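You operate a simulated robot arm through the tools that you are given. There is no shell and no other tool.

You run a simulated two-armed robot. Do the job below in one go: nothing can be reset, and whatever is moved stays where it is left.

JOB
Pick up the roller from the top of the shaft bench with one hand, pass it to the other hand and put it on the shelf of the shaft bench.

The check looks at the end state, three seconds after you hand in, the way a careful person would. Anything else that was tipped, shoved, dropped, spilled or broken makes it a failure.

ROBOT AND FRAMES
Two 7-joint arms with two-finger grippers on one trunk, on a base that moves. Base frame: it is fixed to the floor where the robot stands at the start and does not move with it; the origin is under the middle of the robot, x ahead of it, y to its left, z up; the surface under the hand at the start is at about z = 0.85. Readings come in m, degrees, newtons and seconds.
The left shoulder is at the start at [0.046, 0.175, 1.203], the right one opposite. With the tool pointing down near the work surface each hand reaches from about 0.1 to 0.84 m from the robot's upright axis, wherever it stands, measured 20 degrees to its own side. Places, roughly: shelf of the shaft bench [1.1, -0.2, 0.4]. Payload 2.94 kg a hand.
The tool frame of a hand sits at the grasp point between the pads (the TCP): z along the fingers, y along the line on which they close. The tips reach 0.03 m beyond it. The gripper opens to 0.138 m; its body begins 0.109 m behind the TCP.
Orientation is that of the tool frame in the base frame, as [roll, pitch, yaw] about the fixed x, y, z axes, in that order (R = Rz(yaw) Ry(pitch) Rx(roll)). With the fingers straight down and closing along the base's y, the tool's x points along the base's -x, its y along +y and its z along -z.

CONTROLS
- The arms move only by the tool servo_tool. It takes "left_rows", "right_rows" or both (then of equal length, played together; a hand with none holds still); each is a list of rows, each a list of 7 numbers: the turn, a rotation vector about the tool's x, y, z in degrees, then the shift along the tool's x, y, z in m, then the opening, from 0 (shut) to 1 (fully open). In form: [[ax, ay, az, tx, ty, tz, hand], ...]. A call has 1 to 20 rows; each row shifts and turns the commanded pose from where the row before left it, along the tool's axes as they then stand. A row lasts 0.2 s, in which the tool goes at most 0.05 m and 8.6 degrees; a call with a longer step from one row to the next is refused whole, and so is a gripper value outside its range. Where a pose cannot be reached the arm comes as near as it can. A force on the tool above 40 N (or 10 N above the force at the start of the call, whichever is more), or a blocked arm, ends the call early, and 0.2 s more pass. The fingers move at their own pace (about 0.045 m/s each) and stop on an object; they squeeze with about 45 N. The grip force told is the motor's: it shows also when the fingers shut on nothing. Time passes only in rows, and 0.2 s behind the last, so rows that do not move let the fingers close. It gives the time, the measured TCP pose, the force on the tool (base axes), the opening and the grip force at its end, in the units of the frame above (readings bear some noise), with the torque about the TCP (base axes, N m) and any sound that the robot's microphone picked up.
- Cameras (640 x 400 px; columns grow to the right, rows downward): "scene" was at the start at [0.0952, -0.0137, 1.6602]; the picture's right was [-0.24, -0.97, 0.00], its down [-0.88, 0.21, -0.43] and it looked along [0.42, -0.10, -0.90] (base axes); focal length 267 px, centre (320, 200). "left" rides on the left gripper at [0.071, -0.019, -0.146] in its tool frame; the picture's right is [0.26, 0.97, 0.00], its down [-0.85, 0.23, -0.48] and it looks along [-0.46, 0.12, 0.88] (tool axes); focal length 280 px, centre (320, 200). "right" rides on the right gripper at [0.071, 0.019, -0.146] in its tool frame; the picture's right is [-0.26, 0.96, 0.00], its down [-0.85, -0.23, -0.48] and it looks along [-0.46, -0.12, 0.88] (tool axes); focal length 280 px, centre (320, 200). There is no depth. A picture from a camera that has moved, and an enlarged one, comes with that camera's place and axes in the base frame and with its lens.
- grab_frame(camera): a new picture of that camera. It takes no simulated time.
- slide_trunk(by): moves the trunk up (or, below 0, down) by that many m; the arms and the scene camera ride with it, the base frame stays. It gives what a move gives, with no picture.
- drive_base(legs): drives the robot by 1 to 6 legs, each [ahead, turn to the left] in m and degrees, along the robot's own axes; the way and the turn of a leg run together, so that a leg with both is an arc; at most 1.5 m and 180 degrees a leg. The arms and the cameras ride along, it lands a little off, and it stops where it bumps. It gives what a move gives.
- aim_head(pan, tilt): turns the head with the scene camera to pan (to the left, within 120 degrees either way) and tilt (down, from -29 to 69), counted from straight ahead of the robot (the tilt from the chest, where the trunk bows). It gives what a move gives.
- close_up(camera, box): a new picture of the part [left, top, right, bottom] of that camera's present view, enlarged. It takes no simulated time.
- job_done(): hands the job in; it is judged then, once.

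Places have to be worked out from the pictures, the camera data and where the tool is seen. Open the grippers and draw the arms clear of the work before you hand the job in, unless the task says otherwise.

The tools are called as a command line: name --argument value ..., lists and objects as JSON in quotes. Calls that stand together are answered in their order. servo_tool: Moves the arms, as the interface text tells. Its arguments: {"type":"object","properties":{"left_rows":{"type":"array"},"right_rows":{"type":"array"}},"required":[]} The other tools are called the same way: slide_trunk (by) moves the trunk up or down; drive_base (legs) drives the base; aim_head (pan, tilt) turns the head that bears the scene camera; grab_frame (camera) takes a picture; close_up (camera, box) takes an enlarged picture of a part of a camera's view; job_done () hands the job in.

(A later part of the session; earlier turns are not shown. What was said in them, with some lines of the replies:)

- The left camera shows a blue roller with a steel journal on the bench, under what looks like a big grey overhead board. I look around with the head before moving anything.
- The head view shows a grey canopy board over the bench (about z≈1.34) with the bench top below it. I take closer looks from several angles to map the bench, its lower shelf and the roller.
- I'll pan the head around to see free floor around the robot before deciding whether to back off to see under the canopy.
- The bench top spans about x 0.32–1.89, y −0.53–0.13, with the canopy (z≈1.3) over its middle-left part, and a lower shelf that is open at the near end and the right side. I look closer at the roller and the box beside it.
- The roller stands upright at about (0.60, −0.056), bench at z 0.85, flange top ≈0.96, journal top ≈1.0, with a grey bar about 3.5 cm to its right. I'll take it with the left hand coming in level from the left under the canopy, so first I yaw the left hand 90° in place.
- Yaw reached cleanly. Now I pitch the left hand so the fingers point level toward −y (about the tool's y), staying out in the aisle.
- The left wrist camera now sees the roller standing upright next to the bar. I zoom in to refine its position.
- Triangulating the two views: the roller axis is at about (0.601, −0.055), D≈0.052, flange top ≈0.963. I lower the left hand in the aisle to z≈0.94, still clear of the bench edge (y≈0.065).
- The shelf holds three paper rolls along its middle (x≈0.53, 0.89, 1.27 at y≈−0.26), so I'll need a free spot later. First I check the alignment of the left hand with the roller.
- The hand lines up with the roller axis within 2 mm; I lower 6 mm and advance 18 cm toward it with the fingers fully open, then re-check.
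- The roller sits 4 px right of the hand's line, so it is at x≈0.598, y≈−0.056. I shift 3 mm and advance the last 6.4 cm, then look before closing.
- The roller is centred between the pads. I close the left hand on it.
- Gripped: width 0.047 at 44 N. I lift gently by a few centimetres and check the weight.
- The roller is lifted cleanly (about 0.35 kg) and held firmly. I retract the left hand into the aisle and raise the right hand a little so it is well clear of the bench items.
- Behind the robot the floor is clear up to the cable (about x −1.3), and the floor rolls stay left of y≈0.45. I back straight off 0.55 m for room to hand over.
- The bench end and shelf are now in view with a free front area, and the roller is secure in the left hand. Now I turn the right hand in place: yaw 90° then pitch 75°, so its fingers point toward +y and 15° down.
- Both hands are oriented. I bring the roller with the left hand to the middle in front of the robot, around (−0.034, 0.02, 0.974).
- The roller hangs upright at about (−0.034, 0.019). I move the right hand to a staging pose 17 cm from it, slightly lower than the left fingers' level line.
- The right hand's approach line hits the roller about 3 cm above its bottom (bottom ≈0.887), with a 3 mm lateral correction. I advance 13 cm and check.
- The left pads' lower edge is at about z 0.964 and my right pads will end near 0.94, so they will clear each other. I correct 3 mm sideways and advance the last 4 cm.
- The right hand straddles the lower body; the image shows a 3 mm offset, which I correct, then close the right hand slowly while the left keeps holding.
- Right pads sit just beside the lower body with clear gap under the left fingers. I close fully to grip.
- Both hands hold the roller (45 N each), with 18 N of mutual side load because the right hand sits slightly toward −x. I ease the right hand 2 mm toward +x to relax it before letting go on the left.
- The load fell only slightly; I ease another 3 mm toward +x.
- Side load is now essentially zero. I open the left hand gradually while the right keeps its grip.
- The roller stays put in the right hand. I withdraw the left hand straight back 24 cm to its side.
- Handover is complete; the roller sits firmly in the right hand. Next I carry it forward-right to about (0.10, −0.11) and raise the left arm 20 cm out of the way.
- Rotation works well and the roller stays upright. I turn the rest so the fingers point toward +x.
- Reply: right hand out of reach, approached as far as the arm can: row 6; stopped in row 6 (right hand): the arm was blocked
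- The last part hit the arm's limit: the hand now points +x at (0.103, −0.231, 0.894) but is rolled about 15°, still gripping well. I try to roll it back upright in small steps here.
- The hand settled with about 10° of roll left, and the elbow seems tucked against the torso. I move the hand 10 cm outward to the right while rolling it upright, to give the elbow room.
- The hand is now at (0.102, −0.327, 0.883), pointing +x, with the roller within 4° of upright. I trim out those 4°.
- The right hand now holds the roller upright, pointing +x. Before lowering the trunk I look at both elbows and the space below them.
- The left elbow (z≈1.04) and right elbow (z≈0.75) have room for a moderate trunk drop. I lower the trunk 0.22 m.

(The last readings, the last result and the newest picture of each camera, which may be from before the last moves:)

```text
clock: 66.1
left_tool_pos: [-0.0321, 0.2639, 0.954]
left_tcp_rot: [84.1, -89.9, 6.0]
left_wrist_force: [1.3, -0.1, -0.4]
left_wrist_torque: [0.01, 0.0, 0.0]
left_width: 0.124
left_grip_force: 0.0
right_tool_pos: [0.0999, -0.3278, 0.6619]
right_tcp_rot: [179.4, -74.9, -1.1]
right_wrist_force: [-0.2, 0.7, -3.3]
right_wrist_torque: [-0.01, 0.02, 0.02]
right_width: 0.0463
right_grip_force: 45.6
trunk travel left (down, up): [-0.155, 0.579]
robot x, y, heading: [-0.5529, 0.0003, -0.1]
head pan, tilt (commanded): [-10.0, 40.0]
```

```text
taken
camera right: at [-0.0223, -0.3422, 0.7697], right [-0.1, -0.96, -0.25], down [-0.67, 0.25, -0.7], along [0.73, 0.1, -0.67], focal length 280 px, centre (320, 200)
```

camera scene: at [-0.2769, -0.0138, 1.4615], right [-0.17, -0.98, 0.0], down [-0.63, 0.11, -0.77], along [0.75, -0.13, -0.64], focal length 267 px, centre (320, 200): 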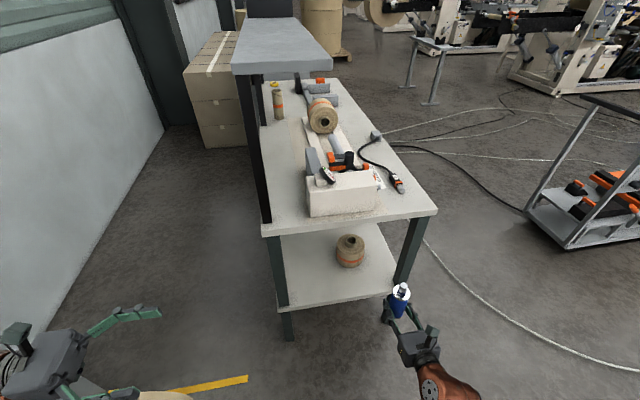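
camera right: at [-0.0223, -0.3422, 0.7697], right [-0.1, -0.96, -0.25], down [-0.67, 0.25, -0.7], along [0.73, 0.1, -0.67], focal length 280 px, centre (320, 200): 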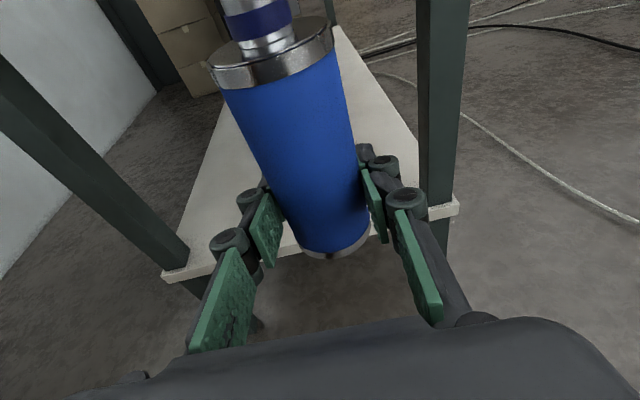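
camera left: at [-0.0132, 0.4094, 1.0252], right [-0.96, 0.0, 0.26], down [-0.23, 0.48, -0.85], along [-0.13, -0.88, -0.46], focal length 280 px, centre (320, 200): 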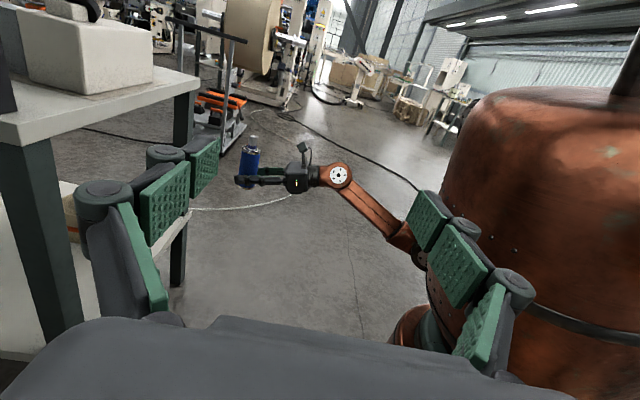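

The scene view shows the shelf opening between the legs (about y −0.44 to 0.01), and the nearest paper roll at about (0.515, −0.275). I lower the right hand 17 cm here outside the bench, so the roller will enter just above shelf height.

servo_tool --right_rows '[[0, 0, 0, -0.0274, 0, 0.0073, 0], [0, 0, 0, -0.0274, 0, 0.0073, 0], [0, 0, 0, -0.0274, 0, 0.0073, 0], [0, 0, 0, -0.0274, 0, 0.0073, 0], [0, 0, 0, -0.0274, 0, 0.0073, 0], [0, 0, 0, -0.0274, 0, 0.0073, 0], [0, 0, 0, 0, 0, 0, 0]]'

grab_frame --camera "scene"

grab_frame --camera "right"

grab_frame --camera "left"

```text
clock: 67.7
left_tool_pos: [-0.033, 0.2646, 0.9538]
left_tcp_rot: [88.7, -89.9, 1.3]
left_wrist_force: [0.6, 0.5, 0.5]
left_wrist_torque: [0.01, 0.02, -0.03]
left_width: 0.1243
left_grip_force: 0.1
right_tool_pos: [0.1008, -0.3285, 0.4917]
right_tcp_rot: [179.5, -74.9, -1.1]
right_wrist_force: [-0.5, -1.0, -2.9]
right_wrist_torque: [0.0, -0.01, 0.02]
right_width: 0.0463
right_grip_force: 44.7
trunk travel left (down, up): [-0.155, 0.579]
robot x, y, heading: [-0.5545, 0.0018, -0.4]
head pan, tilt (commanded): [-10.0, 40.0]
```

```text
taken
camera scene: at [-0.2769, -0.014, 1.4615], right [-0.18, -0.98, 0.0], down [-0.63, 0.11, -0.77], along [0.75, -0.13, -0.64], focal length 267 px, centre (320, 200)
```

scene: 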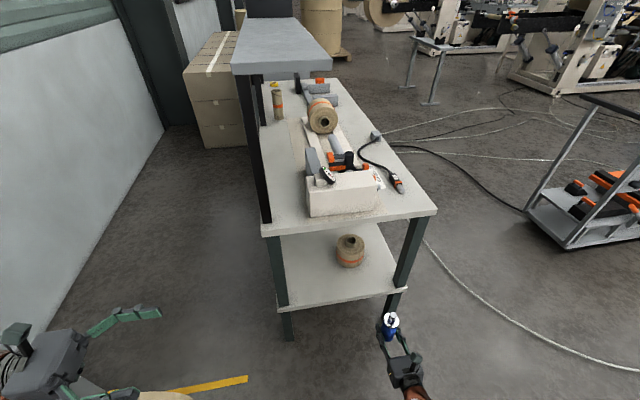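

```text
taken
camera right: at [-0.0231, -0.3421, 0.5986], right [-0.1, -0.96, -0.25], down [-0.67, 0.25, -0.7], along [0.73, 0.1, -0.67], focal length 280 px, centre (320, 200)
```

right: 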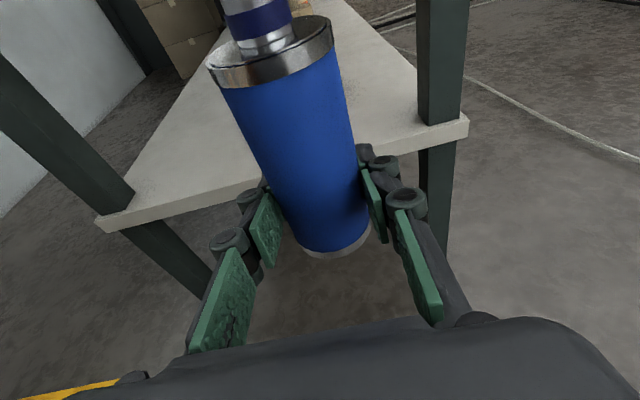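

```text
taken
camera left: at [-0.0132, 0.4093, 1.0253], right [-0.96, 0.0, 0.26], down [-0.23, 0.48, -0.85], along [-0.13, -0.88, -0.46], focal length 280 px, centre (320, 200)
```

left: 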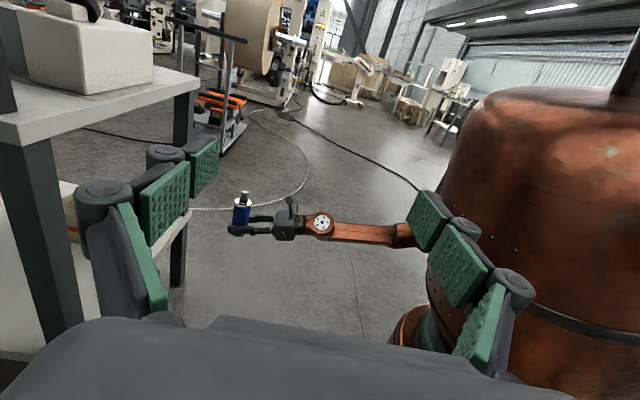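

The roller bottom is now about z 0.458, and from this view the shelf surface seems to be at z≈0.37. I turn the base 13° left in place, so a straight drive will bring the roller in between the legs.

drive_base --legs '[[0, 13]]'

grab_frame --camera "right"

grab_frame --camera "scene"

```text
clock: 68.9
left_tool_pos: [-0.1067, 0.3767, 0.9537]
left_tcp_rot: [70.3, -90.0, 32.9]
left_wrist_force: [0.4, 0.9, 0.0]
left_wrist_torque: [0.01, -0.02, 0.04]
left_width: 0.1243
left_grip_force: 0.0
right_tool_pos: [0.1579, -0.1691, 0.4919]
right_tcp_rot: [179.5, -74.9, 12.2]
right_wrist_force: [-0.4, 0.3, -3.6]
right_wrist_torque: [-0.03, 0.01, 0.03]
right_width: 0.0464
right_grip_force: 45.6
trunk travel left (down, up): [-0.155, 0.579]
robot x, y, heading: [-0.556, -0.0, 13.3]
head pan, tilt (commanded): [-10.0, 40.0]
```

```text
taken
camera right: at [0.0413, -0.2113, 0.5991], right [0.13, -0.96, -0.25], down [-0.71, 0.09, -0.7], along [0.69, 0.27, -0.67], focal length 280 px, centre (320, 200)
```

right: 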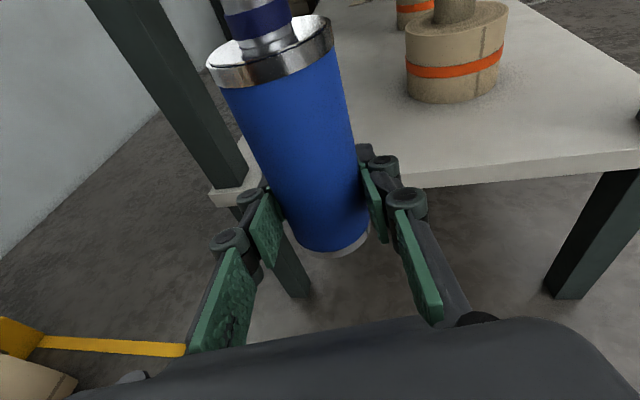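

```text
taken
camera scene: at [-0.2809, 0.0499, 1.4615], right [0.05, -1.0, 0.0], down [-0.64, -0.04, -0.77], along [0.76, 0.04, -0.64], focal length 267 px, centre (320, 200)
```

scene: 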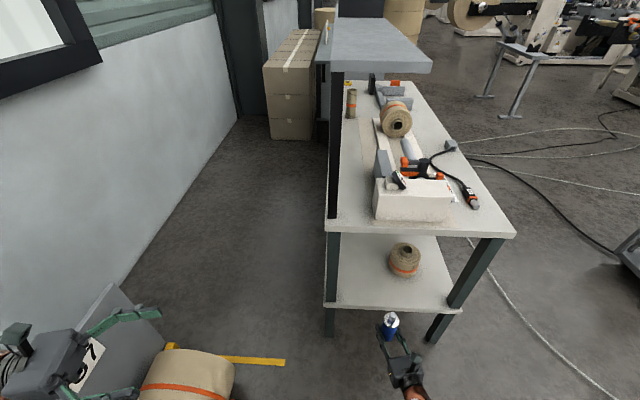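

The opening is clear: left leg's inner face at y≈0.005, nearest roll's left edge at y≈−0.24. I drive straight in by 0.15 m first and check.

drive_base --legs '[[0.15, 0]]'

grab_frame --camera "right"

grab_frame --camera "scene"

```text
clock: 70.2
left_tool_pos: [0.0407, 0.4093, 0.9527]
left_tcp_rot: [84.4, -89.7, 18.7]
left_wrist_force: [0.4, 0.4, -1.0]
left_wrist_torque: [-0.05, -0.04, -0.05]
left_width: 0.1244
left_grip_force: 0.1
right_tool_pos: [0.304, -0.1352, 0.4898]
right_tcp_rot: [179.4, -74.7, 12.1]
right_wrist_force: [0.9, 0.0, -3.6]
right_wrist_torque: [0.02, 0.01, 0.02]
right_width: 0.0466
right_grip_force: 45.3
trunk travel left (down, up): [-0.155, 0.579]
robot x, y, heading: [-0.4087, 0.033, 13.2]
head pan, tilt (commanded): [-10.0, 40.0]
```

```text
taken
camera right: at [0.1874, -0.1784, 0.598], right [0.13, -0.96, -0.25], down [-0.71, 0.09, -0.7], along [0.69, 0.27, -0.67], focal length 280 px, centre (320, 200)
```

right: 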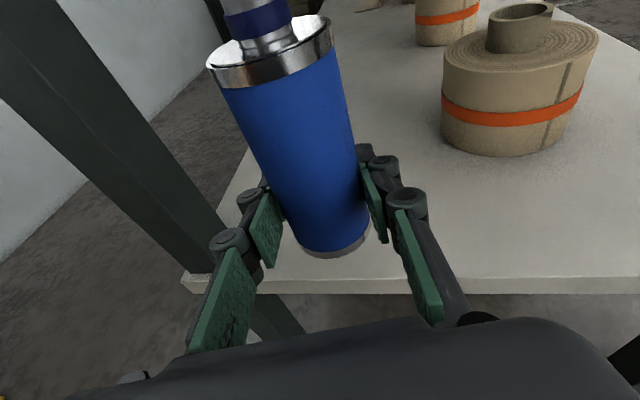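

```text
taken
camera scene: at [-0.1331, 0.0835, 1.461], right [0.05, -1.0, 0.0], down [-0.64, -0.03, -0.76], along [0.76, 0.04, -0.64], focal length 267 px, centre (320, 200)
```

scene: 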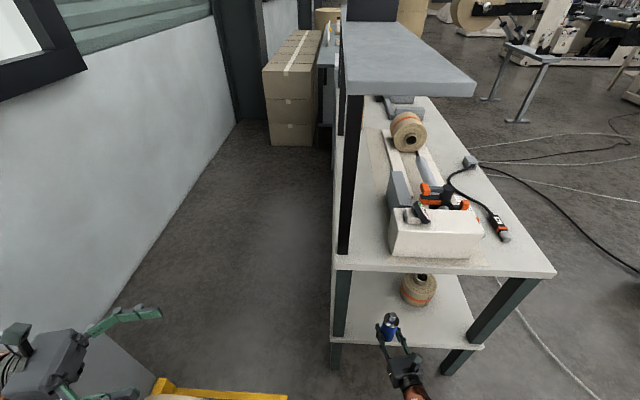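

The roller is just inside the front edge and well between leg and paper roll. I check the clearance between the left finger and the leg in detail.

close_up --camera "right" --box '[80, 100, 400, 300]'

close_up --camera "scene" --box '[300, 250, 500, 400]'

```text
2.00 times, centred on (240, 200) of right
camera zoom: at [0.1874, -0.1784, 0.598], right [0.13, -0.96, -0.25], down [-0.71, 0.09, -0.7], along [0.69, 0.27, -0.67], focal length 561 px, centre (480, 200)
```

zoom: 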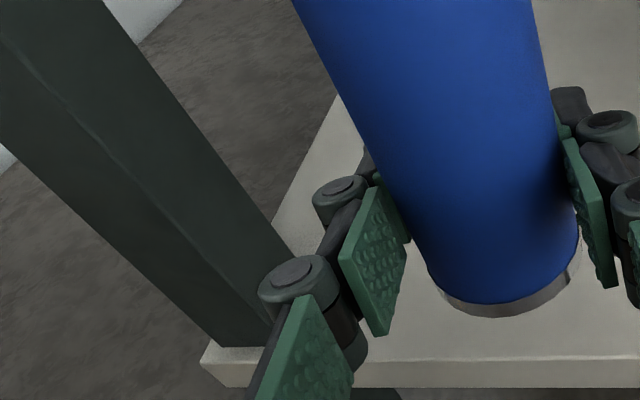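

```text
2.67 times, centred on (400, 325) of scene
camera zoom: at [-0.1331, 0.0835, 1.461], right [0.05, -1.0, 0.0], down [-0.64, -0.03, -0.76], along [0.76, 0.04, -0.64], focal length 711 px, centre (107, -133)
```

zoom: 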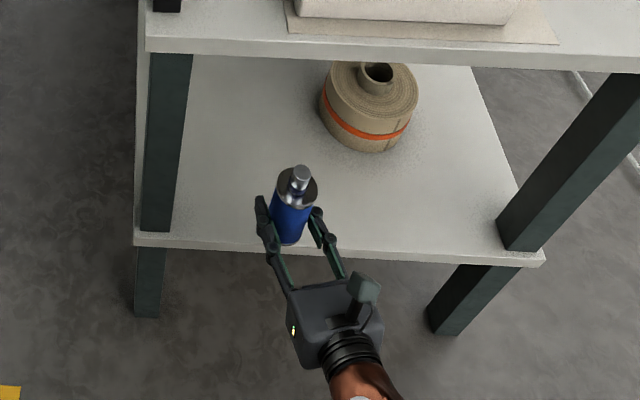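

There is about 11 cm between the left finger and the leg. I drive the remaining 0.13 m in.

drive_base --legs '[[0.13, 0]]'

grab_frame --camera "right"

close_up --camera "scene" --box '[300, 250, 540, 400]'

```text
clock: 71.5
left_tool_pos: [0.1668, 0.4398, 0.9521]
left_tcp_rot: [86.9, -89.8, 16.0]
left_wrist_force: [0.9, -0.9, -1.3]
left_wrist_torque: [-0.11, -0.01, -0.09]
left_width: 0.1244
left_grip_force: 0.1
right_tool_pos: [0.4299, -0.1061, 0.4902]
right_tcp_rot: [179.4, -74.8, 12.2]
right_wrist_force: [1.6, -0.4, -4.1]
right_wrist_torque: [0.01, -0.04, -0.02]
right_width: 0.0462
right_grip_force: 45.0
trunk travel left (down, up): [-0.155, 0.579]
robot x, y, heading: [-0.2782, 0.0649, 13.0]
head pan, tilt (commanded): [-10.0, 40.0]
```

```text
taken
camera right: at [0.3142, -0.1486, 0.5977], right [0.13, -0.96, -0.25], down [-0.71, 0.09, -0.69], along [0.69, 0.27, -0.67], focal length 280 px, centre (320, 200)
```

right: 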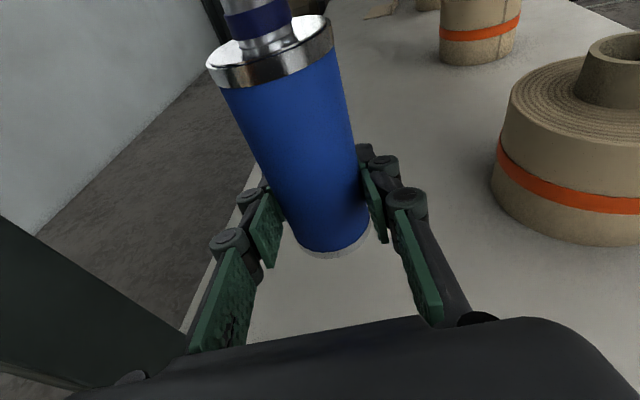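

```text
2.67 times, centred on (420, 325) of scene
camera zoom: at [-0.0062, 0.113, 1.4609], right [0.05, -1.0, 0.0], down [-0.64, -0.04, -0.76], along [0.76, 0.04, -0.64], focal length 711 px, centre (53, -133)
```

zoom: 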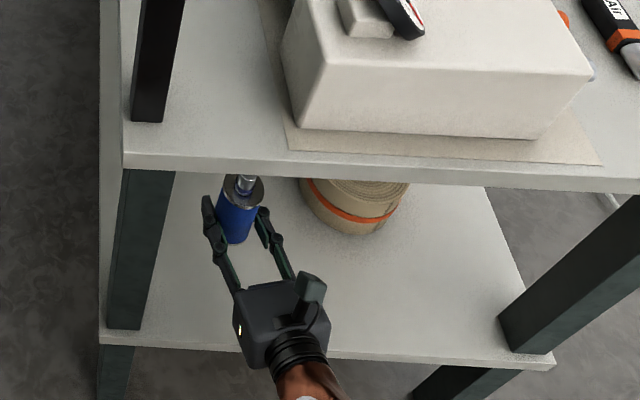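

The roller is over the shelf at (0.43, −0.106), clear of the leg and the paper roll. I lower 4 cm first.

servo_tool --right_rows '[[0, 0, 0, -0.00966, 0, 0.0026, 0], [0, 0, 0, -0.00966, 0, 0.0026, 0], [0, 0, 0, -0.00966, 0, 0.0026, 0], [0, 0, 0, -0.00966, 0, 0.0026, 0], [0, 0, 0, 0, 0, 0, 0]]'

grab_frame --camera "right"

close_up --camera "scene" --box '[320, 290, 480, 400]'

```text
clock: 72.7
left_tool_pos: [0.166, 0.4385, 0.9527]
left_tcp_rot: [86.4, -89.9, 16.7]
left_wrist_force: [-0.5, 0.2, -0.3]
left_wrist_torque: [-0.01, 0.03, 0.02]
left_width: 0.1239
left_grip_force: 0.0
right_tool_pos: [0.4297, -0.1076, 0.4515]
right_tcp_rot: [179.5, -74.8, 12.2]
right_wrist_force: [-1.3, -0.5, -3.6]
right_wrist_torque: [-0.01, -0.02, 0.01]
right_width: 0.0463
right_grip_force: 45.0
trunk travel left (down, up): [-0.155, 0.579]
robot x, y, heading: [-0.2802, 0.0616, 13.2]
head pan, tilt (commanded): [-10.0, 40.0]
```

```text
taken
camera right: at [0.3134, -0.1494, 0.5582], right [0.13, -0.96, -0.25], down [-0.71, 0.09, -0.7], along [0.69, 0.27, -0.67], focal length 280 px, centre (320, 200)
```

right: 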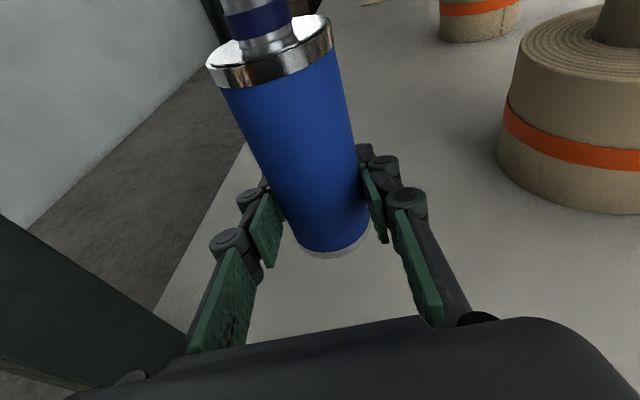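

```text
3.64 times, centred on (400, 345) of scene
camera zoom: at [-0.0086, 0.1124, 1.4615], right [0.05, -1.0, 0.0], down [-0.64, -0.03, -0.77], along [0.76, 0.04, -0.64], focal length 970 px, centre (29, -327)
```

zoom: 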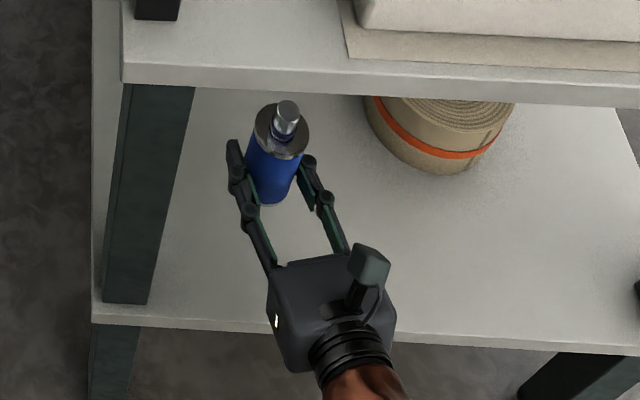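

Still no contact. The roller may lean a few degrees in this view, so I zoom in to check its uprightness against the bench leg.

close_up --camera "scene" --box '[370, 310, 420, 352]'

close_up --camera "right" --box '[180, 0, 460, 280]'

```text
9.52 times, centred on (395, 331) of scene
camera zoom: at [-0.0086, 0.1124, 1.4615], right [0.05, -1.0, 0.0], down [-0.64, -0.03, -0.77], along [0.76, 0.04, -0.64], focal length 2539 px, centre (-394, -1048)
```

zoom: 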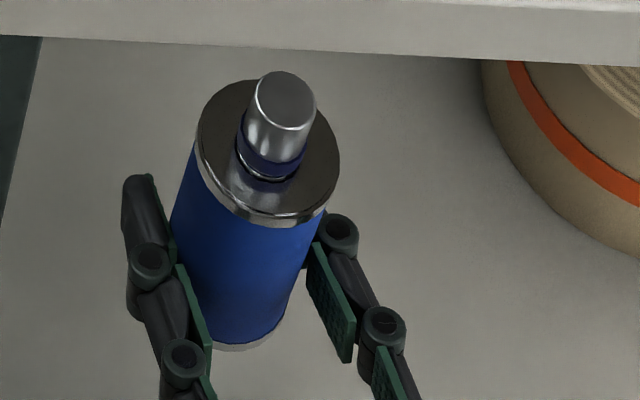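

```text
1.43 times, centred on (320, 140) of right
camera zoom: at [0.3134, -0.1494, 0.5582], right [0.13, -0.96, -0.25], down [-0.71, 0.09, -0.7], along [0.69, 0.27, -0.67], focal length 401 px, centre (320, 286)
```

zoom: 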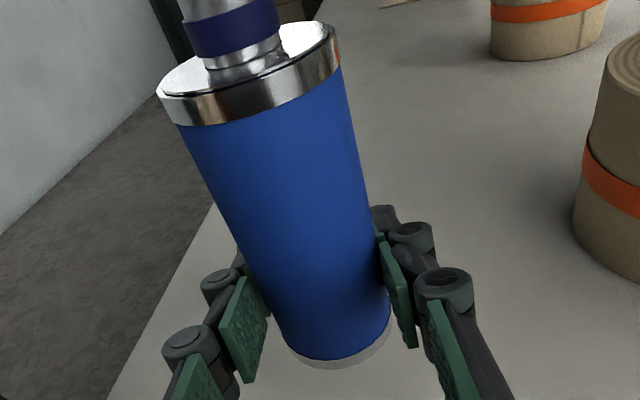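

The right-camera check shows the axis in line with vertical sideways. I use the left camera from the side to check the fore-aft tilt and the gap to the shelf.

grab_frame --camera "left"

```text
taken
camera left: at [0.1517, 0.5848, 1.0248], right [-0.94, -0.22, 0.26], down [-0.33, 0.41, -0.85], along [0.08, -0.89, -0.46], focal length 280 px, centre (320, 200)
```

left: 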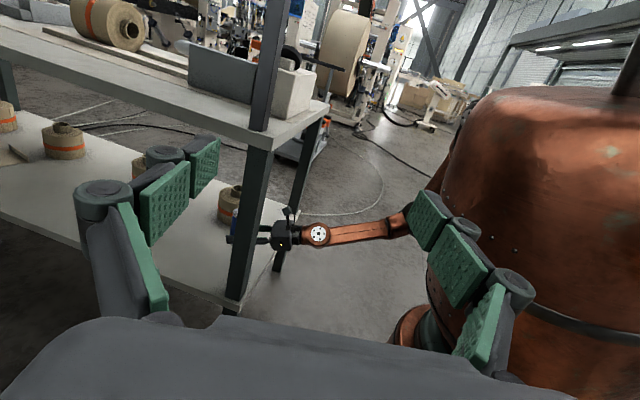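

close_up --camera "left" --box '[205, 170, 325, 270]'

```text
4.00 times, centred on (265, 220) of left
camera zoom: at [0.1517, 0.5848, 1.0248], right [-0.94, -0.22, 0.26], down [-0.33, 0.41, -0.85], along [0.08, -0.89, -0.46], focal length 1122 px, centre (540, 120)
```

zoom: 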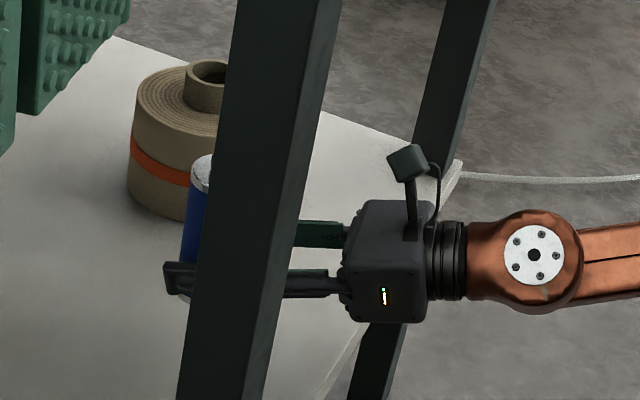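

The roller's edge is parallel to vertical within about 1°. I keep lowering in 3–4 mm steps, watching the force for contact.

servo_tool --right_rows '[[0, 0, 0, -0.0039, 0, 0.001, 0], [0, 0, 0, -0.0039, 0, 0.001, 0], [0, 0, 0, -0.0039, 0, 0.001, 0], [0, 0, 0, -0.0029, 0, 0.0008, 0], [0, 0, 0, 0, 0, 0, 0]]'

```text
clock: 73.9
left_tool_pos: [0.1657, 0.4389, 0.9532]
left_tcp_rot: [86.0, -89.9, 17.0]
left_wrist_force: [-0.4, 0.3, -0.3]
left_wrist_torque: [0.01, -0.05, 0.01]
left_width: 0.1243
left_grip_force: 0.1
right_tool_pos: [0.4295, -0.1073, 0.4356]
right_tcp_rot: [179.5, -74.9, 12.0]
right_wrist_force: [0.2, 0.1, -3.4]
right_wrist_torque: [0.0, -0.04, 0.01]
right_width: 0.0464
right_grip_force: 45.2
trunk travel left (down, up): [-0.155, 0.579]
robot x, y, heading: [-0.2806, 0.065, 13.3]
head pan, tilt (commanded): [-10.0, 40.0]
```

No contact yet (bottom ≈0.40). I continue in 2.5 mm steps.

servo_tool --right_rows '[[0, 0, 0, -0.0024, 0, 0.00065, 0], [0, 0, 0, -0.0024, 0, 0.00065, 0], [0, 0, 0, -0.0024, 0, 0.00065, 0], [0, 0, 0, -0.0024, 0, 0.00065, 0], [0, 0, 0, 0, 0, 0, 0]]'

grab_frame --camera "right"

close_up --camera "scene" --box '[360, 300, 440, 360]'

```text
clock: 75.1
left_tool_pos: [0.1658, 0.4385, 0.9546]
left_tcp_rot: [85.6, -89.9, 17.5]
left_wrist_force: [0.2, 0.0, -1.0]
left_wrist_torque: [0.02, 0.02, 0.02]
left_width: 0.1243
left_grip_force: 0.0
right_tool_pos: [0.4308, -0.1063, 0.4257]
right_tcp_rot: [179.4, -75.0, 12.2]
right_wrist_force: [0.8, 0.2, -3.4]
right_wrist_torque: [-0.01, -0.01, 0.01]
right_width: 0.0463
right_grip_force: 45.4
trunk travel left (down, up): [-0.155, 0.579]
robot x, y, heading: [-0.2809, 0.0662, 13.3]
head pan, tilt (commanded): [-10.0, 40.0]
```

```text
taken
camera right: at [0.3136, -0.1487, 0.5332], right [0.13, -0.96, -0.25], down [-0.71, 0.09, -0.7], along [0.69, 0.27, -0.67], focal length 280 px, centre (320, 200)
```

right: 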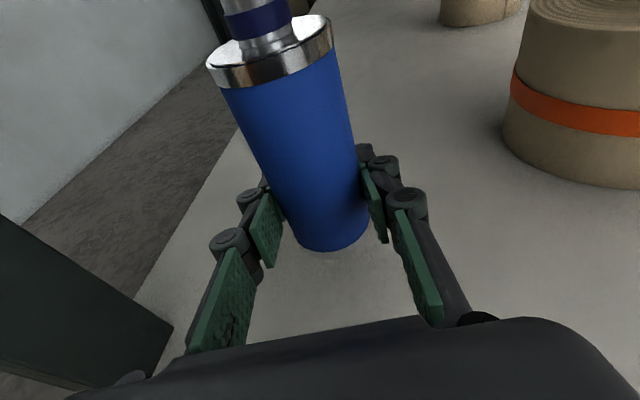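

```text
6.67 times, centred on (400, 330) of scene
camera zoom: at [-0.0086, 0.1124, 1.4615], right [0.05, -1.0, 0.0], down [-0.64, -0.03, -0.77], along [0.76, 0.04, -0.64], focal length 1778 px, centre (-213, -667)
```

zoom: 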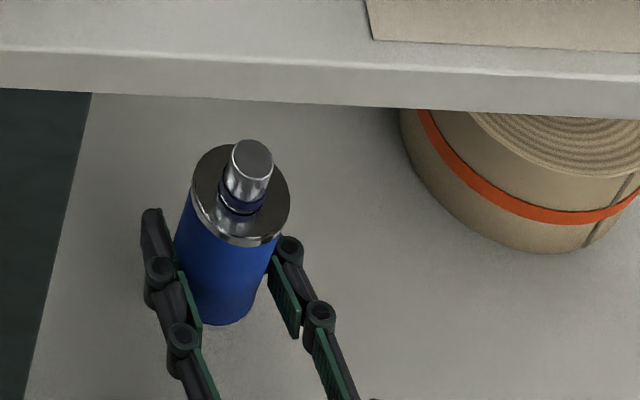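

Still free (bottom ≈0.392). I continue another centimetre in 2.5 mm steps.

servo_tool --right_rows '[[0, 0, 0, -0.0024, 0, 0.00065, 0], [0, 0, 0, -0.0024, 0, 0.00065, 0], [0, 0, 0, -0.0024, 0, 0.00065, 0], [0, 0, 0, -0.0024, 0, 0.00065, 0], [0, 0, 0, 0, 0, 0, 0]]'

close_up --camera "left" --box '[195, 190, 295, 270]'

```text
clock: 76.3
left_tool_pos: [0.1662, 0.44, 0.9542]
left_tcp_rot: [87.0, -90.0, 16.2]
left_wrist_force: [0.0, 0.3, 0.2]
left_wrist_torque: [-0.02, -0.02, -0.02]
left_width: 0.1242
left_grip_force: 0.1
right_tool_pos: [0.4281, -0.1064, 0.417]
right_tcp_rot: [179.4, -74.9, 12.2]
right_wrist_force: [0.5, 0.0, -3.2]
right_wrist_torque: [0.03, 0.01, 0.0]
right_width: 0.0465
right_grip_force: 45.2
trunk travel left (down, up): [-0.155, 0.579]
robot x, y, heading: [-0.2828, 0.0638, 13.0]
head pan, tilt (commanded): [-10.0, 40.0]
```

```text
5.00 times, centred on (245, 230) of left
camera zoom: at [0.1516, 0.5848, 1.0248], right [-0.94, -0.22, 0.26], down [-0.33, 0.41, -0.85], along [0.08, -0.89, -0.46], focal length 1402 px, centre (695, 50)
```

zoom: 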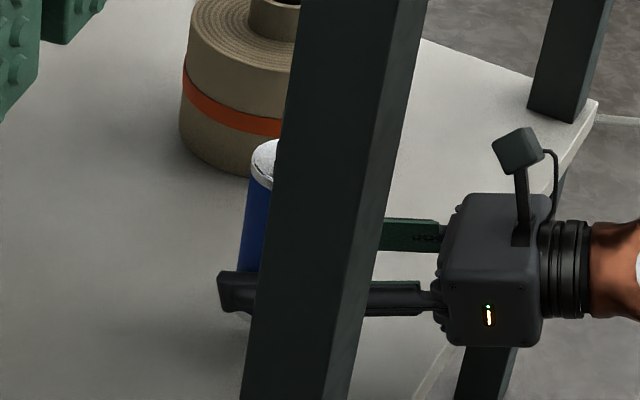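

Still no contact at TCP z 0.417. I go on in 2 mm steps.

servo_tool --right_rows '[[0, 0, 0, -0.002, 0, 0.0005, 0], [0, 0, 0, -0.002, 0, 0.0005, 0], [0, 0, 0, -0.002, 0, 0.0005, 0], [0, 0, 0, 0, 0, 0, 0]]'

grab_frame --camera "right"

```text
clock: 77.3
left_tool_pos: [0.1669, 0.4397, 0.9538]
left_tcp_rot: [86.6, -90.0, 16.5]
left_wrist_force: [0.7, -0.3, -0.6]
left_wrist_torque: [0.03, 0.01, -0.02]
left_width: 0.1242
left_grip_force: 0.1
right_tool_pos: [0.4295, -0.1064, 0.4095]
right_tcp_rot: [179.4, -75.0, 12.2]
right_wrist_force: [-0.7, -0.5, -3.5]
right_wrist_torque: [0.02, 0.01, 0.01]
right_width: 0.0466
right_grip_force: 45.6
trunk travel left (down, up): [-0.155, 0.579]
robot x, y, heading: [-0.2804, 0.0668, 12.8]
head pan, tilt (commanded): [-10.0, 40.0]
```

```text
taken
camera right: at [0.3135, -0.1497, 0.5169], right [0.13, -0.96, -0.25], down [-0.71, 0.09, -0.7], along [0.69, 0.27, -0.67], focal length 280 px, centre (320, 200)
```

right: 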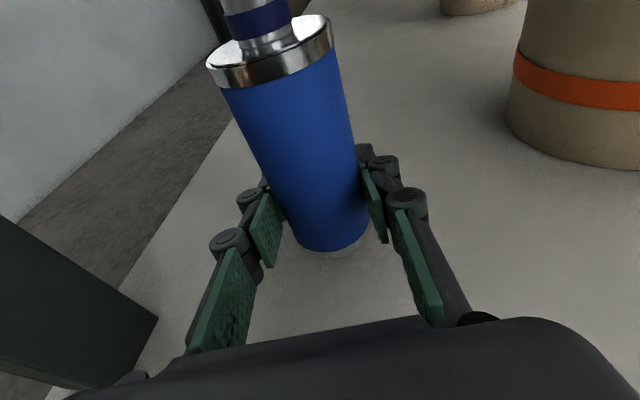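

The contact shadow under the roller is closing in. I keep lowering in 1.5 mm steps.

servo_tool --right_rows '[[0, 0, 0, -0.00145, 0, 0.0004, 0], [0, 0, 0, -0.00145, 0, 0.0004, 0], [0, 0, 0, -0.00145, 0, 0.0004, 0], [0, 0, 0, 0, 0, 0, 0]]'

close_up --camera "right" --box '[240, 170, 440, 295]'

```text
clock: 78.3
left_tool_pos: [0.1659, 0.4382, 0.954]
left_tcp_rot: [86.4, -89.9, 16.8]
left_wrist_force: [0.7, 0.6, 1.4]
left_wrist_torque: [0.01, -0.02, 0.0]
left_width: 0.1243
left_grip_force: 0.0
right_tool_pos: [0.4297, -0.1067, 0.4044]
right_tcp_rot: [179.6, -75.0, 12.0]
right_wrist_force: [-0.3, -0.4, -2.9]
right_wrist_torque: [0.01, 0.0, -0.03]
right_width: 0.0463
right_grip_force: 45.0
trunk travel left (down, up): [-0.155, 0.579]
robot x, y, heading: [-0.2807, 0.0628, 13.2]
head pan, tilt (commanded): [-10.0, 40.0]
```

```text
3.20 times, centred on (340, 232) of right
camera zoom: at [0.3132, -0.1491, 0.5128], right [0.13, -0.96, -0.25], down [-0.71, 0.09, -0.7], along [0.69, 0.27, -0.67], focal length 897 px, centre (256, 96)
```

zoom: 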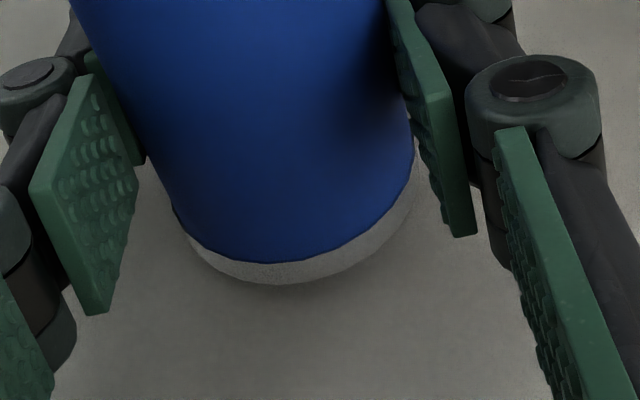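

Still hovering by a few millimetres (shadow below the rim). I continue in 1.5 mm steps.

servo_tool --right_rows '[[0, 0, 0, -0.00145, 0, 0.0004, 0], [0, 0, 0, -0.00145, 0, 0.0004, 0], [0, 0, 0, -0.00145, 0, 0.0004, 0], [0, 0, 0, 0, 0, 0, 0]]'

close_up --camera "right" --box '[240, 170, 440, 295]'

```text
clock: 79.3
left_tool_pos: [0.1662, 0.4374, 0.9533]
left_tcp_rot: [86.1, -89.9, 17.0]
left_wrist_force: [0.1, 0.1, 0.2]
left_wrist_torque: [0.01, 0.02, -0.04]
left_width: 0.1245
left_grip_force: 0.1
right_tool_pos: [0.4297, -0.1077, 0.4006]
right_tcp_rot: [179.4, -74.8, 12.0]
right_wrist_force: [-0.5, 0.0, -3.7]
right_wrist_torque: [0.02, 0.02, -0.02]
right_width: 0.0464
right_grip_force: 45.2
trunk travel left (down, up): [-0.155, 0.579]
robot x, y, heading: [-0.2831, 0.0621, 13.0]
head pan, tilt (commanded): [-10.0, 40.0]
```

```text
3.20 times, centred on (340, 232) of right
camera zoom: at [0.3139, -0.1496, 0.5083], right [0.13, -0.96, -0.25], down [-0.71, 0.09, -0.7], along [0.69, 0.27, -0.67], focal length 897 px, centre (256, 96)
```

zoom: 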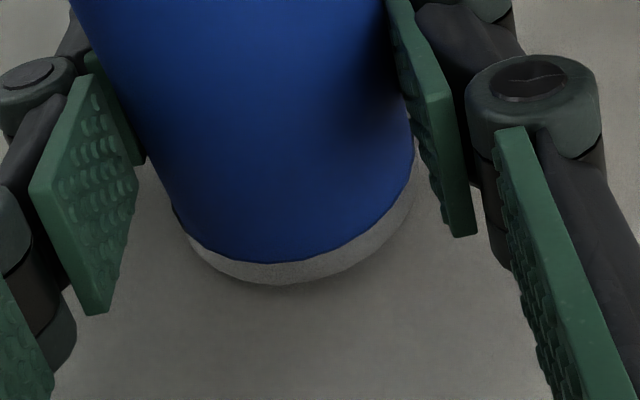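

No contact yet at TCP z 0.4006; I continue down.

servo_tool --right_rows '[[0, 0, 0, -0.00145, 0, 0.0004, 0], [0, 0, 0, -0.00145, 0, 0.0004, 0], [0, 0, 0, -0.00145, 0, 0.0004, 0], [0, 0, 0, -0.00145, 0, 0.0004, 0], [0, 0, 0, 0, 0, 0, 0]]'

close_up --camera "right" --box '[240, 170, 440, 295]'

close_up --camera "left" --box '[195, 190, 345, 290]'

```text
clock: 80.5
left_tool_pos: [0.1664, 0.4391, 0.9542]
left_tcp_rot: [86.2, -89.9, 17.1]
left_wrist_force: [-0.2, -0.4, -0.3]
left_wrist_torque: [0.0, 0.03, -0.04]
left_width: 0.1243
left_grip_force: 0.1
right_tool_pos: [0.4311, -0.1075, 0.3969]
right_tcp_rot: [179.4, -74.8, 12.1]
right_wrist_force: [1.3, 0.1, -4.0]
right_wrist_torque: [0.01, 0.0, -0.01]
right_width: 0.0464
right_grip_force: 44.6
trunk travel left (down, up): [-0.155, 0.579]
robot x, y, heading: [-0.2806, 0.0647, 13.0]
head pan, tilt (commanded): [-10.0, 40.0]
```

```text
3.20 times, centred on (340, 232) of right
camera zoom: at [0.3142, -0.1491, 0.5027], right [0.13, -0.96, -0.25], down [-0.71, 0.09, -0.7], along [0.69, 0.27, -0.67], focal length 897 px, centre (256, 96)
```

zoom: 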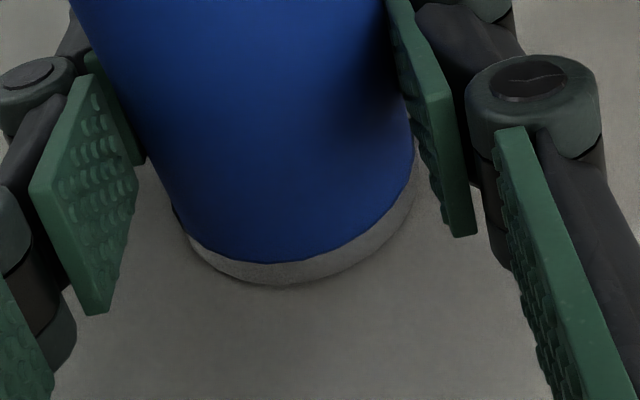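

```text
4.00 times, centred on (270, 240) of left
camera zoom: at [0.1516, 0.5848, 1.0248], right [-0.94, -0.22, 0.26], down [-0.33, 0.41, -0.85], along [0.08, -0.89, -0.46], focal length 1122 px, centre (520, 40)
```

zoom: 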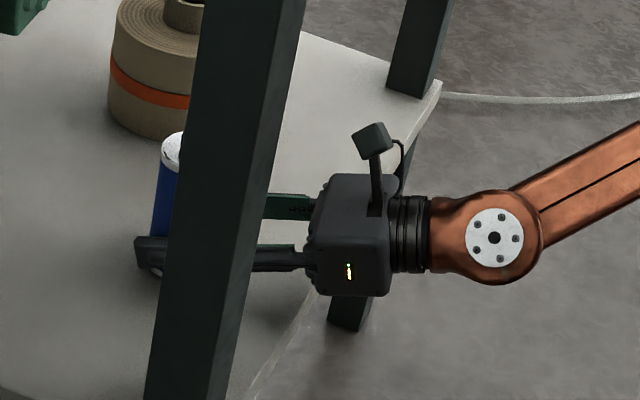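

The shadow under the rim is nearly closed. I continue with small steps.

servo_tool --right_rows '[[0, 0, 0, -0.00145, 0, 0.0004, 0], [0, 0, 0, -0.00145, 0, 0.0004, 0], [0, 0, 0, -0.00145, 0, 0.0004, 0], [0, 0, 0, 0, 0, 0, 0]]'

close_up --camera "right" --box '[240, 170, 440, 295]'

```text
clock: 81.5
left_tool_pos: [0.1654, 0.4387, 0.9555]
left_tcp_rot: [48.8, -90.0, 54.4]
left_wrist_force: [-0.1, 0.7, 0.4]
left_wrist_torque: [0.04, 0.01, 0.01]
left_width: 0.1239
left_grip_force: 0.1
right_tool_pos: [0.4305, -0.1054, 0.3942]
right_tcp_rot: [179.3, -75.2, 12.2]
right_wrist_force: [-11.8, -2.7, 12.5]
right_wrist_torque: [0.14, 0.6, 0.2]
right_width: 0.0465
right_grip_force: 45.0
trunk travel left (down, up): [-0.155, 0.579]
robot x, y, heading: [-0.2813, 0.0665, 12.9]
head pan, tilt (commanded): [-10.0, 40.0]
```

```text
3.20 times, centred on (340, 232) of right
camera zoom: at [0.3136, -0.149, 0.5], right [0.13, -0.96, -0.25], down [-0.71, 0.09, -0.7], along [0.69, 0.27, -0.67], focal length 897 px, centre (256, 96)
```

zoom: 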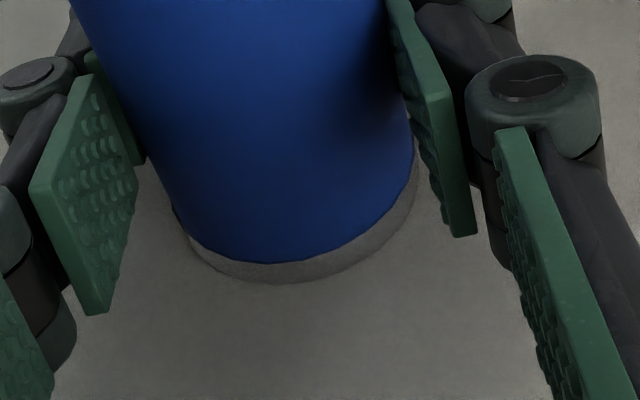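

Contact: the vertical force changed from −3.5 N to +12.5 N, with −12 N along x. I relieve this by easing up 1.5 mm and back 2 mm before releasing.

servo_tool --right_rows '[[0, 0, 0, 0.0005, -0.0002, -0.0011, 0], [0, 0, 0, 0.0005, -0.0002, -0.0011, 0], [0, 0, 0, 0, 0, 0, 0]]'

```text
clock: 82.3
left_tool_pos: [0.1665, 0.4398, 0.9535]
left_tcp_rot: [81.8, -90.0, 21.4]
left_wrist_force: [0.8, 0.9, -0.2]
left_wrist_torque: [0.02, -0.03, -0.04]
left_width: 0.1242
left_grip_force: 0.0
right_tool_pos: [0.4295, -0.1057, 0.394]
right_tcp_rot: [179.4, -75.0, 12.3]
right_wrist_force: [5.8, -1.1, 2.7]
right_wrist_torque: [0.14, -0.23, -0.15]
right_width: 0.0464
right_grip_force: 44.8
trunk travel left (down, up): [-0.155, 0.579]
robot x, y, heading: [-0.283, 0.0616, 13.4]
head pan, tilt (commanded): [-10.0, 40.0]
```

Load is now small (about 6 N on the shelf, +6 N in x). I take out half a millimetre in x and then open the right hand gently.

servo_tool --right_rows '[[0, 0, 0, 0.00015, 0.0001, 0.0006, 0], [0, 0, 0, 0, 0, 0, 0]]'

servo_tool --right_rows '[[0, 0, 0, 0, 0, 0, 0.36], [0, 0, 0, 0, 0, 0, 0.4], [0, 0, 0, 0, 0, 0, 0.48], [0, 0, 0, 0, 0, 0, 0.56], [0, 0, 0, 0, 0, 0, 0.65], [0, 0, 0, 0, 0, 0, 0.65], [0, 0, 0, 0, 0, 0, 0.65]]'

grab_frame --camera "right"

close_up --camera "scene" --box '[340, 290, 460, 390]'

```text
clock: 82.9
left_tool_pos: [0.1638, 0.4393, 0.9525]
left_tcp_rot: [81.2, -89.9, 21.9]
left_wrist_force: [-0.9, 0.3, -0.7]
left_wrist_torque: [0.03, -0.01, -0.01]
left_width: 0.1238
left_grip_force: 0.1
right_tool_pos: [0.429, -0.1058, 0.3932]
right_tcp_rot: [179.3, -75.0, 12.2]
right_wrist_force: [5.3, -1.1, 3.1]
right_wrist_torque: [0.14, -0.18, -0.13]
right_width: 0.0465
right_grip_force: 44.9
trunk travel left (down, up): [-0.155, 0.579]
robot x, y, heading: [-0.2806, 0.0609, 13.1]
head pan, tilt (commanded): [-10.0, 40.0]
```

```text
clock: 84.5
left_tool_pos: [0.1659, 0.4387, 0.9548]
left_tcp_rot: [82.9, -89.9, 20.3]
left_wrist_force: [0.2, 0.7, 0.7]
left_wrist_torque: [0.0, 0.02, 0.02]
left_width: 0.124
left_grip_force: 0.0
right_tool_pos: [0.429, -0.1066, 0.3938]
right_tcp_rot: [179.5, -74.9, 12.2]
right_wrist_force: [-0.1, -0.5, 0.1]
right_wrist_torque: [-0.01, -0.02, 0.03]
right_width: 0.0899
right_grip_force: 0.0
trunk travel left (down, up): [-0.155, 0.579]
robot x, y, heading: [-0.2826, 0.065, 13.1]
head pan, tilt (commanded): [-10.0, 40.0]
```

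```text
taken
camera right: at [0.3128, -0.1487, 0.5002], right [0.13, -0.96, -0.25], down [-0.71, 0.09, -0.7], along [0.69, 0.27, -0.67], focal length 280 px, centre (320, 200)
```

right: 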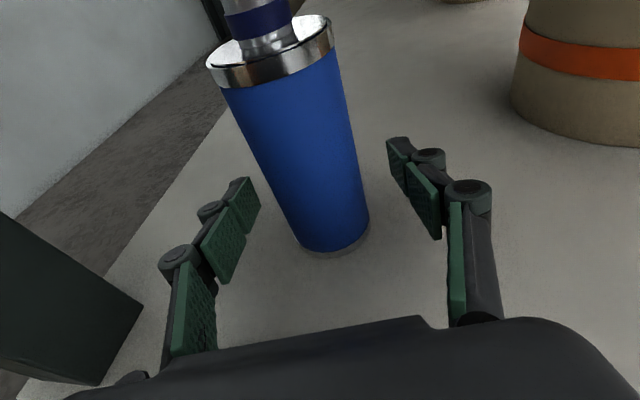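

```text
4.00 times, centred on (400, 340) of scene
camera zoom: at [-0.0089, 0.1125, 1.4616], right [0.05, -1.0, 0.0], down [-0.64, -0.03, -0.77], along [0.76, 0.04, -0.64], focal length 1066 px, centre (0, -360)
```

zoom: 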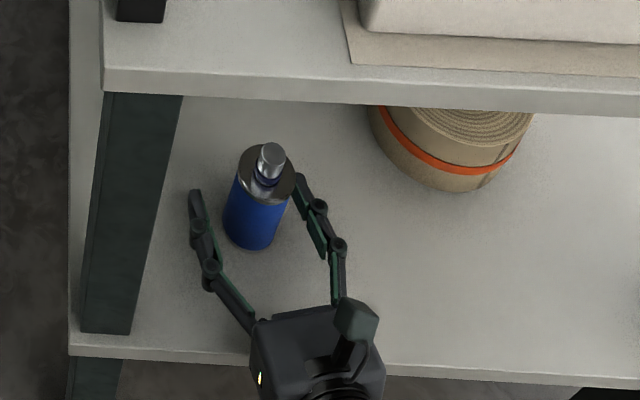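

The roller stands upright on the shelf and the fingers are clear on both sides. I withdraw the right hand straight back along its own axis, slowly.

servo_tool --right_rows '[[0, 0, 0, 0, 0, -0.01, 0.65], [0, 0, 0, 0, 0, -0.015, 0.65], [0, 0, 0, 0, 0, -0.015, 0.65], [0, 0, 0, 0, 0, -0.015, 0.65], [0, 0, 0, 0, 0, -0.015, 0.65], [0, 0, 0, 0, 0, -0.015, 0.65]]'

grab_frame --camera "right"

close_up --camera "scene" --box '[340, 290, 460, 390]'

```text
clock: 85.9
left_tool_pos: [0.1656, 0.4384, 0.9537]
left_tcp_rot: [82.8, -89.9, 20.6]
left_wrist_force: [-0.8, -0.3, -0.3]
left_wrist_torque: [0.01, -0.01, 0.01]
left_width: 0.124
left_grip_force: 0.0
right_tool_pos: [0.3472, -0.1235, 0.4161]
right_tcp_rot: [179.4, -75.1, 12.0]
right_wrist_force: [0.0, 0.2, -0.4]
right_wrist_torque: [0.01, -0.02, 0.01]
right_width: 0.0897
right_grip_force: 0.0
trunk travel left (down, up): [-0.155, 0.579]
robot x, y, heading: [-0.2792, 0.0581, 13.1]
head pan, tilt (commanded): [-10.0, 40.0]
```

```text
taken
camera right: at [0.2308, -0.1656, 0.5221], right [0.13, -0.96, -0.25], down [-0.71, 0.09, -0.7], along [0.69, 0.27, -0.67], focal length 280 px, centre (320, 200)
```

right: 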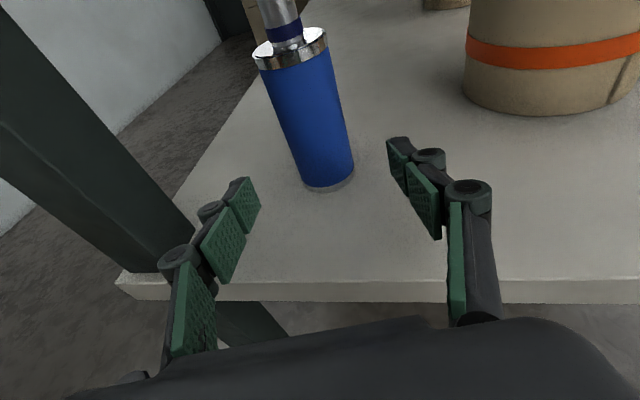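

```text
4.00 times, centred on (400, 340) of scene
camera zoom: at [-0.009, 0.1124, 1.4616], right [0.05, -1.0, 0.0], down [-0.64, -0.03, -0.77], along [0.76, 0.04, -0.64], focal length 1066 px, centre (0, -360)
```

zoom: 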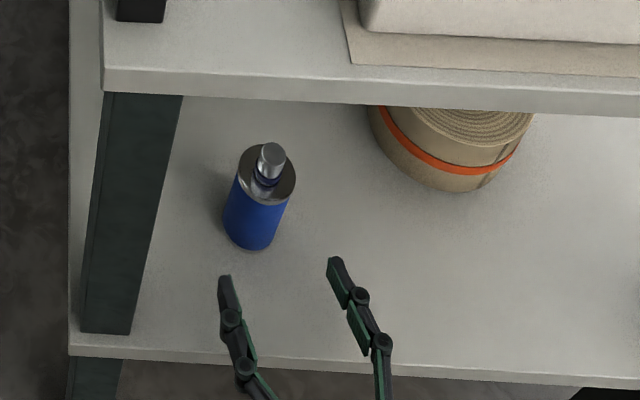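

The roller stands alone, upright on the shelf, and the hand is free of it. I back the base straight off 0.35 m.

drive_base --legs '[[-0.35, 0]]'

grab_frame --camera "scene"

grab_frame --camera "right"

grab_frame --camera "left"

```text
clock: 88.2
left_tool_pos: [-0.1788, 0.3591, 0.9544]
left_tcp_rot: [82.3, -90.0, 20.8]
left_wrist_force: [-0.1, -0.2, -0.6]
left_wrist_torque: [0.01, 0.01, 0.0]
left_width: 0.1241
left_grip_force: 0.0
right_tool_pos: [0.0023, -0.2048, 0.4148]
right_tcp_rot: [179.5, -75.0, 12.1]
right_wrist_force: [0.3, -0.2, -0.6]
right_wrist_torque: [0.01, 0.0, 0.01]
right_width: 0.0896
right_grip_force: 0.0
trunk travel left (down, up): [-0.155, 0.579]
robot x, y, heading: [-0.6239, -0.0151, 13.2]
head pan, tilt (commanded): [-10.0, 40.0]
```

```text
taken
camera scene: at [-0.3536, 0.0322, 1.4616], right [0.05, -1.0, 0.0], down [-0.64, -0.03, -0.77], along [0.76, 0.04, -0.64], focal length 267 px, centre (320, 200)
```

scene: 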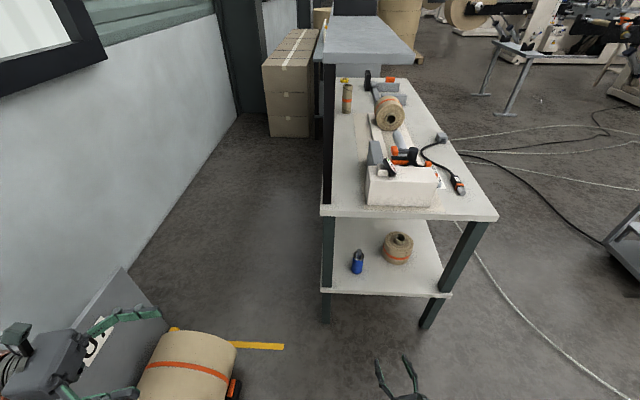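

```text
taken
camera right: at [-0.1141, -0.2462, 0.5219], right [0.13, -0.96, -0.25], down [-0.71, 0.09, -0.7], along [0.69, 0.27, -0.67], focal length 280 px, centre (320, 200)
```

right: 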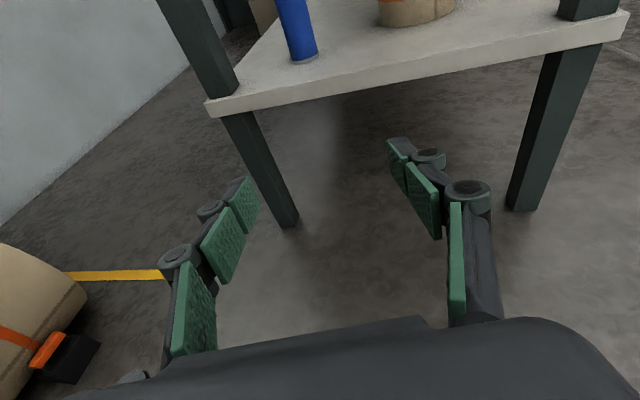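

```text
taken
camera left: at [-0.1926, 0.5044, 1.025], right [-0.94, -0.22, 0.26], down [-0.33, 0.41, -0.85], along [0.08, -0.89, -0.46], focal length 280 px, centre (320, 200)
```

left: 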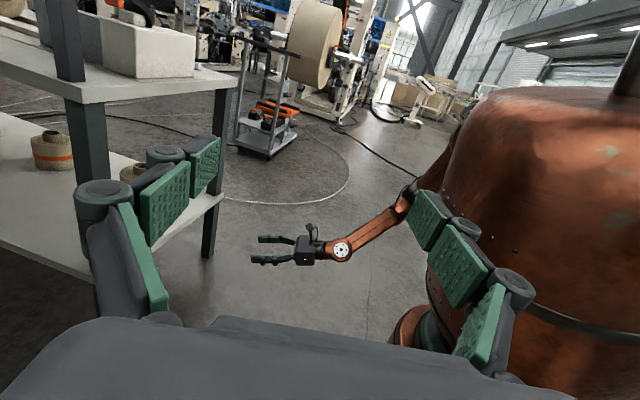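

The roller stands on the shelf and both arms are away from the bench. I open both grippers fully and take a last close look.

servo_tool --left_rows '[[0, 0, 0, 0, 0, 0, 1], [0, 0, 0, 0, 0, 0, 1], [0, 0, 0, 0, 0, 0, 1]]' --right_rows '[[0, 0, 0, 0, 0, 0, 1], [0, 0, 0, 0, 0, 0, 1], [0, 0, 0, 0, 0, 0, 1]]'

close_up --camera "scene" --box '[300, 60, 520, 330]'

```text
clock: 89.0
left_tool_pos: [-0.1776, 0.359, 0.9544]
left_tcp_rot: [79.5, -89.9, 23.5]
left_wrist_force: [0.2, 0.4, -0.2]
left_wrist_torque: [-0.02, 0.03, 0.0]
left_width: 0.1383
left_grip_force: 0.0
right_tool_pos: [0.0034, -0.2046, 0.4158]
right_tcp_rot: [179.5, -74.9, 12.0]
right_wrist_force: [0.0, -0.6, -0.5]
right_wrist_torque: [0.02, 0.01, 0.05]
right_width: 0.138
right_grip_force: 0.0
trunk travel left (down, up): [-0.155, 0.579]
robot x, y, heading: [-0.6249, -0.016, 13.1]
head pan, tilt (commanded): [-10.0, 40.0]
```

```text
1.48 times, centred on (410, 195) of scene
camera zoom: at [-0.3535, 0.0323, 1.4616], right [0.05, -1.0, 0.0], down [-0.64, -0.03, -0.77], along [0.76, 0.04, -0.64], focal length 395 px, centre (187, 207)
```

zoom: 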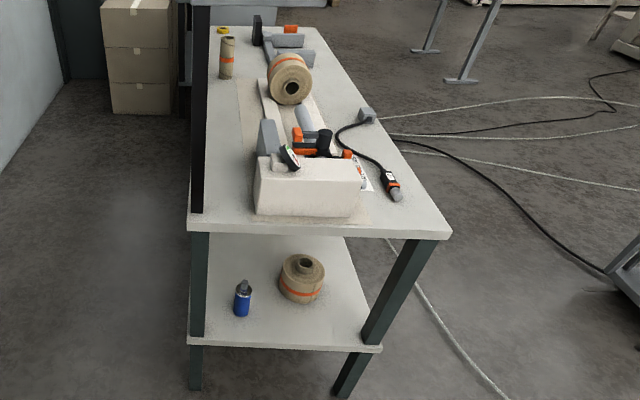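

The roller stands upright on the shelf, nothing else on the bench has moved, both hands are open and both arms are clear. I hand the job in.

job_done

```text
The job is handed in.
```

The roller is on the lower shelf of the shaft bench, standing upright at about (0.43, −0.11). It stands between the near-left leg and the first paper roll.

- **Pick and pass:** the left hand took the roller from the bench top. The right hand gripped it before the left let go, so both held it for a moment.
- **Placement:** the right hand lowered it until it touched the shelf, eased off the load, then opened and backed out. The shelf surface is at about z = 0.36, a little lower than the 0.4 given.
- **Surroundings:** in the last pictures nothing else on the bench or shelf looks moved.
- **Robot at hand-in:** both grippers were fully open, and the robot had backed off so that both arms were clear of the bench.

While turning forward in open space, the right arm hit its limit and the roller leaned about 15° in the grip. I straightened it before going near the shelf.
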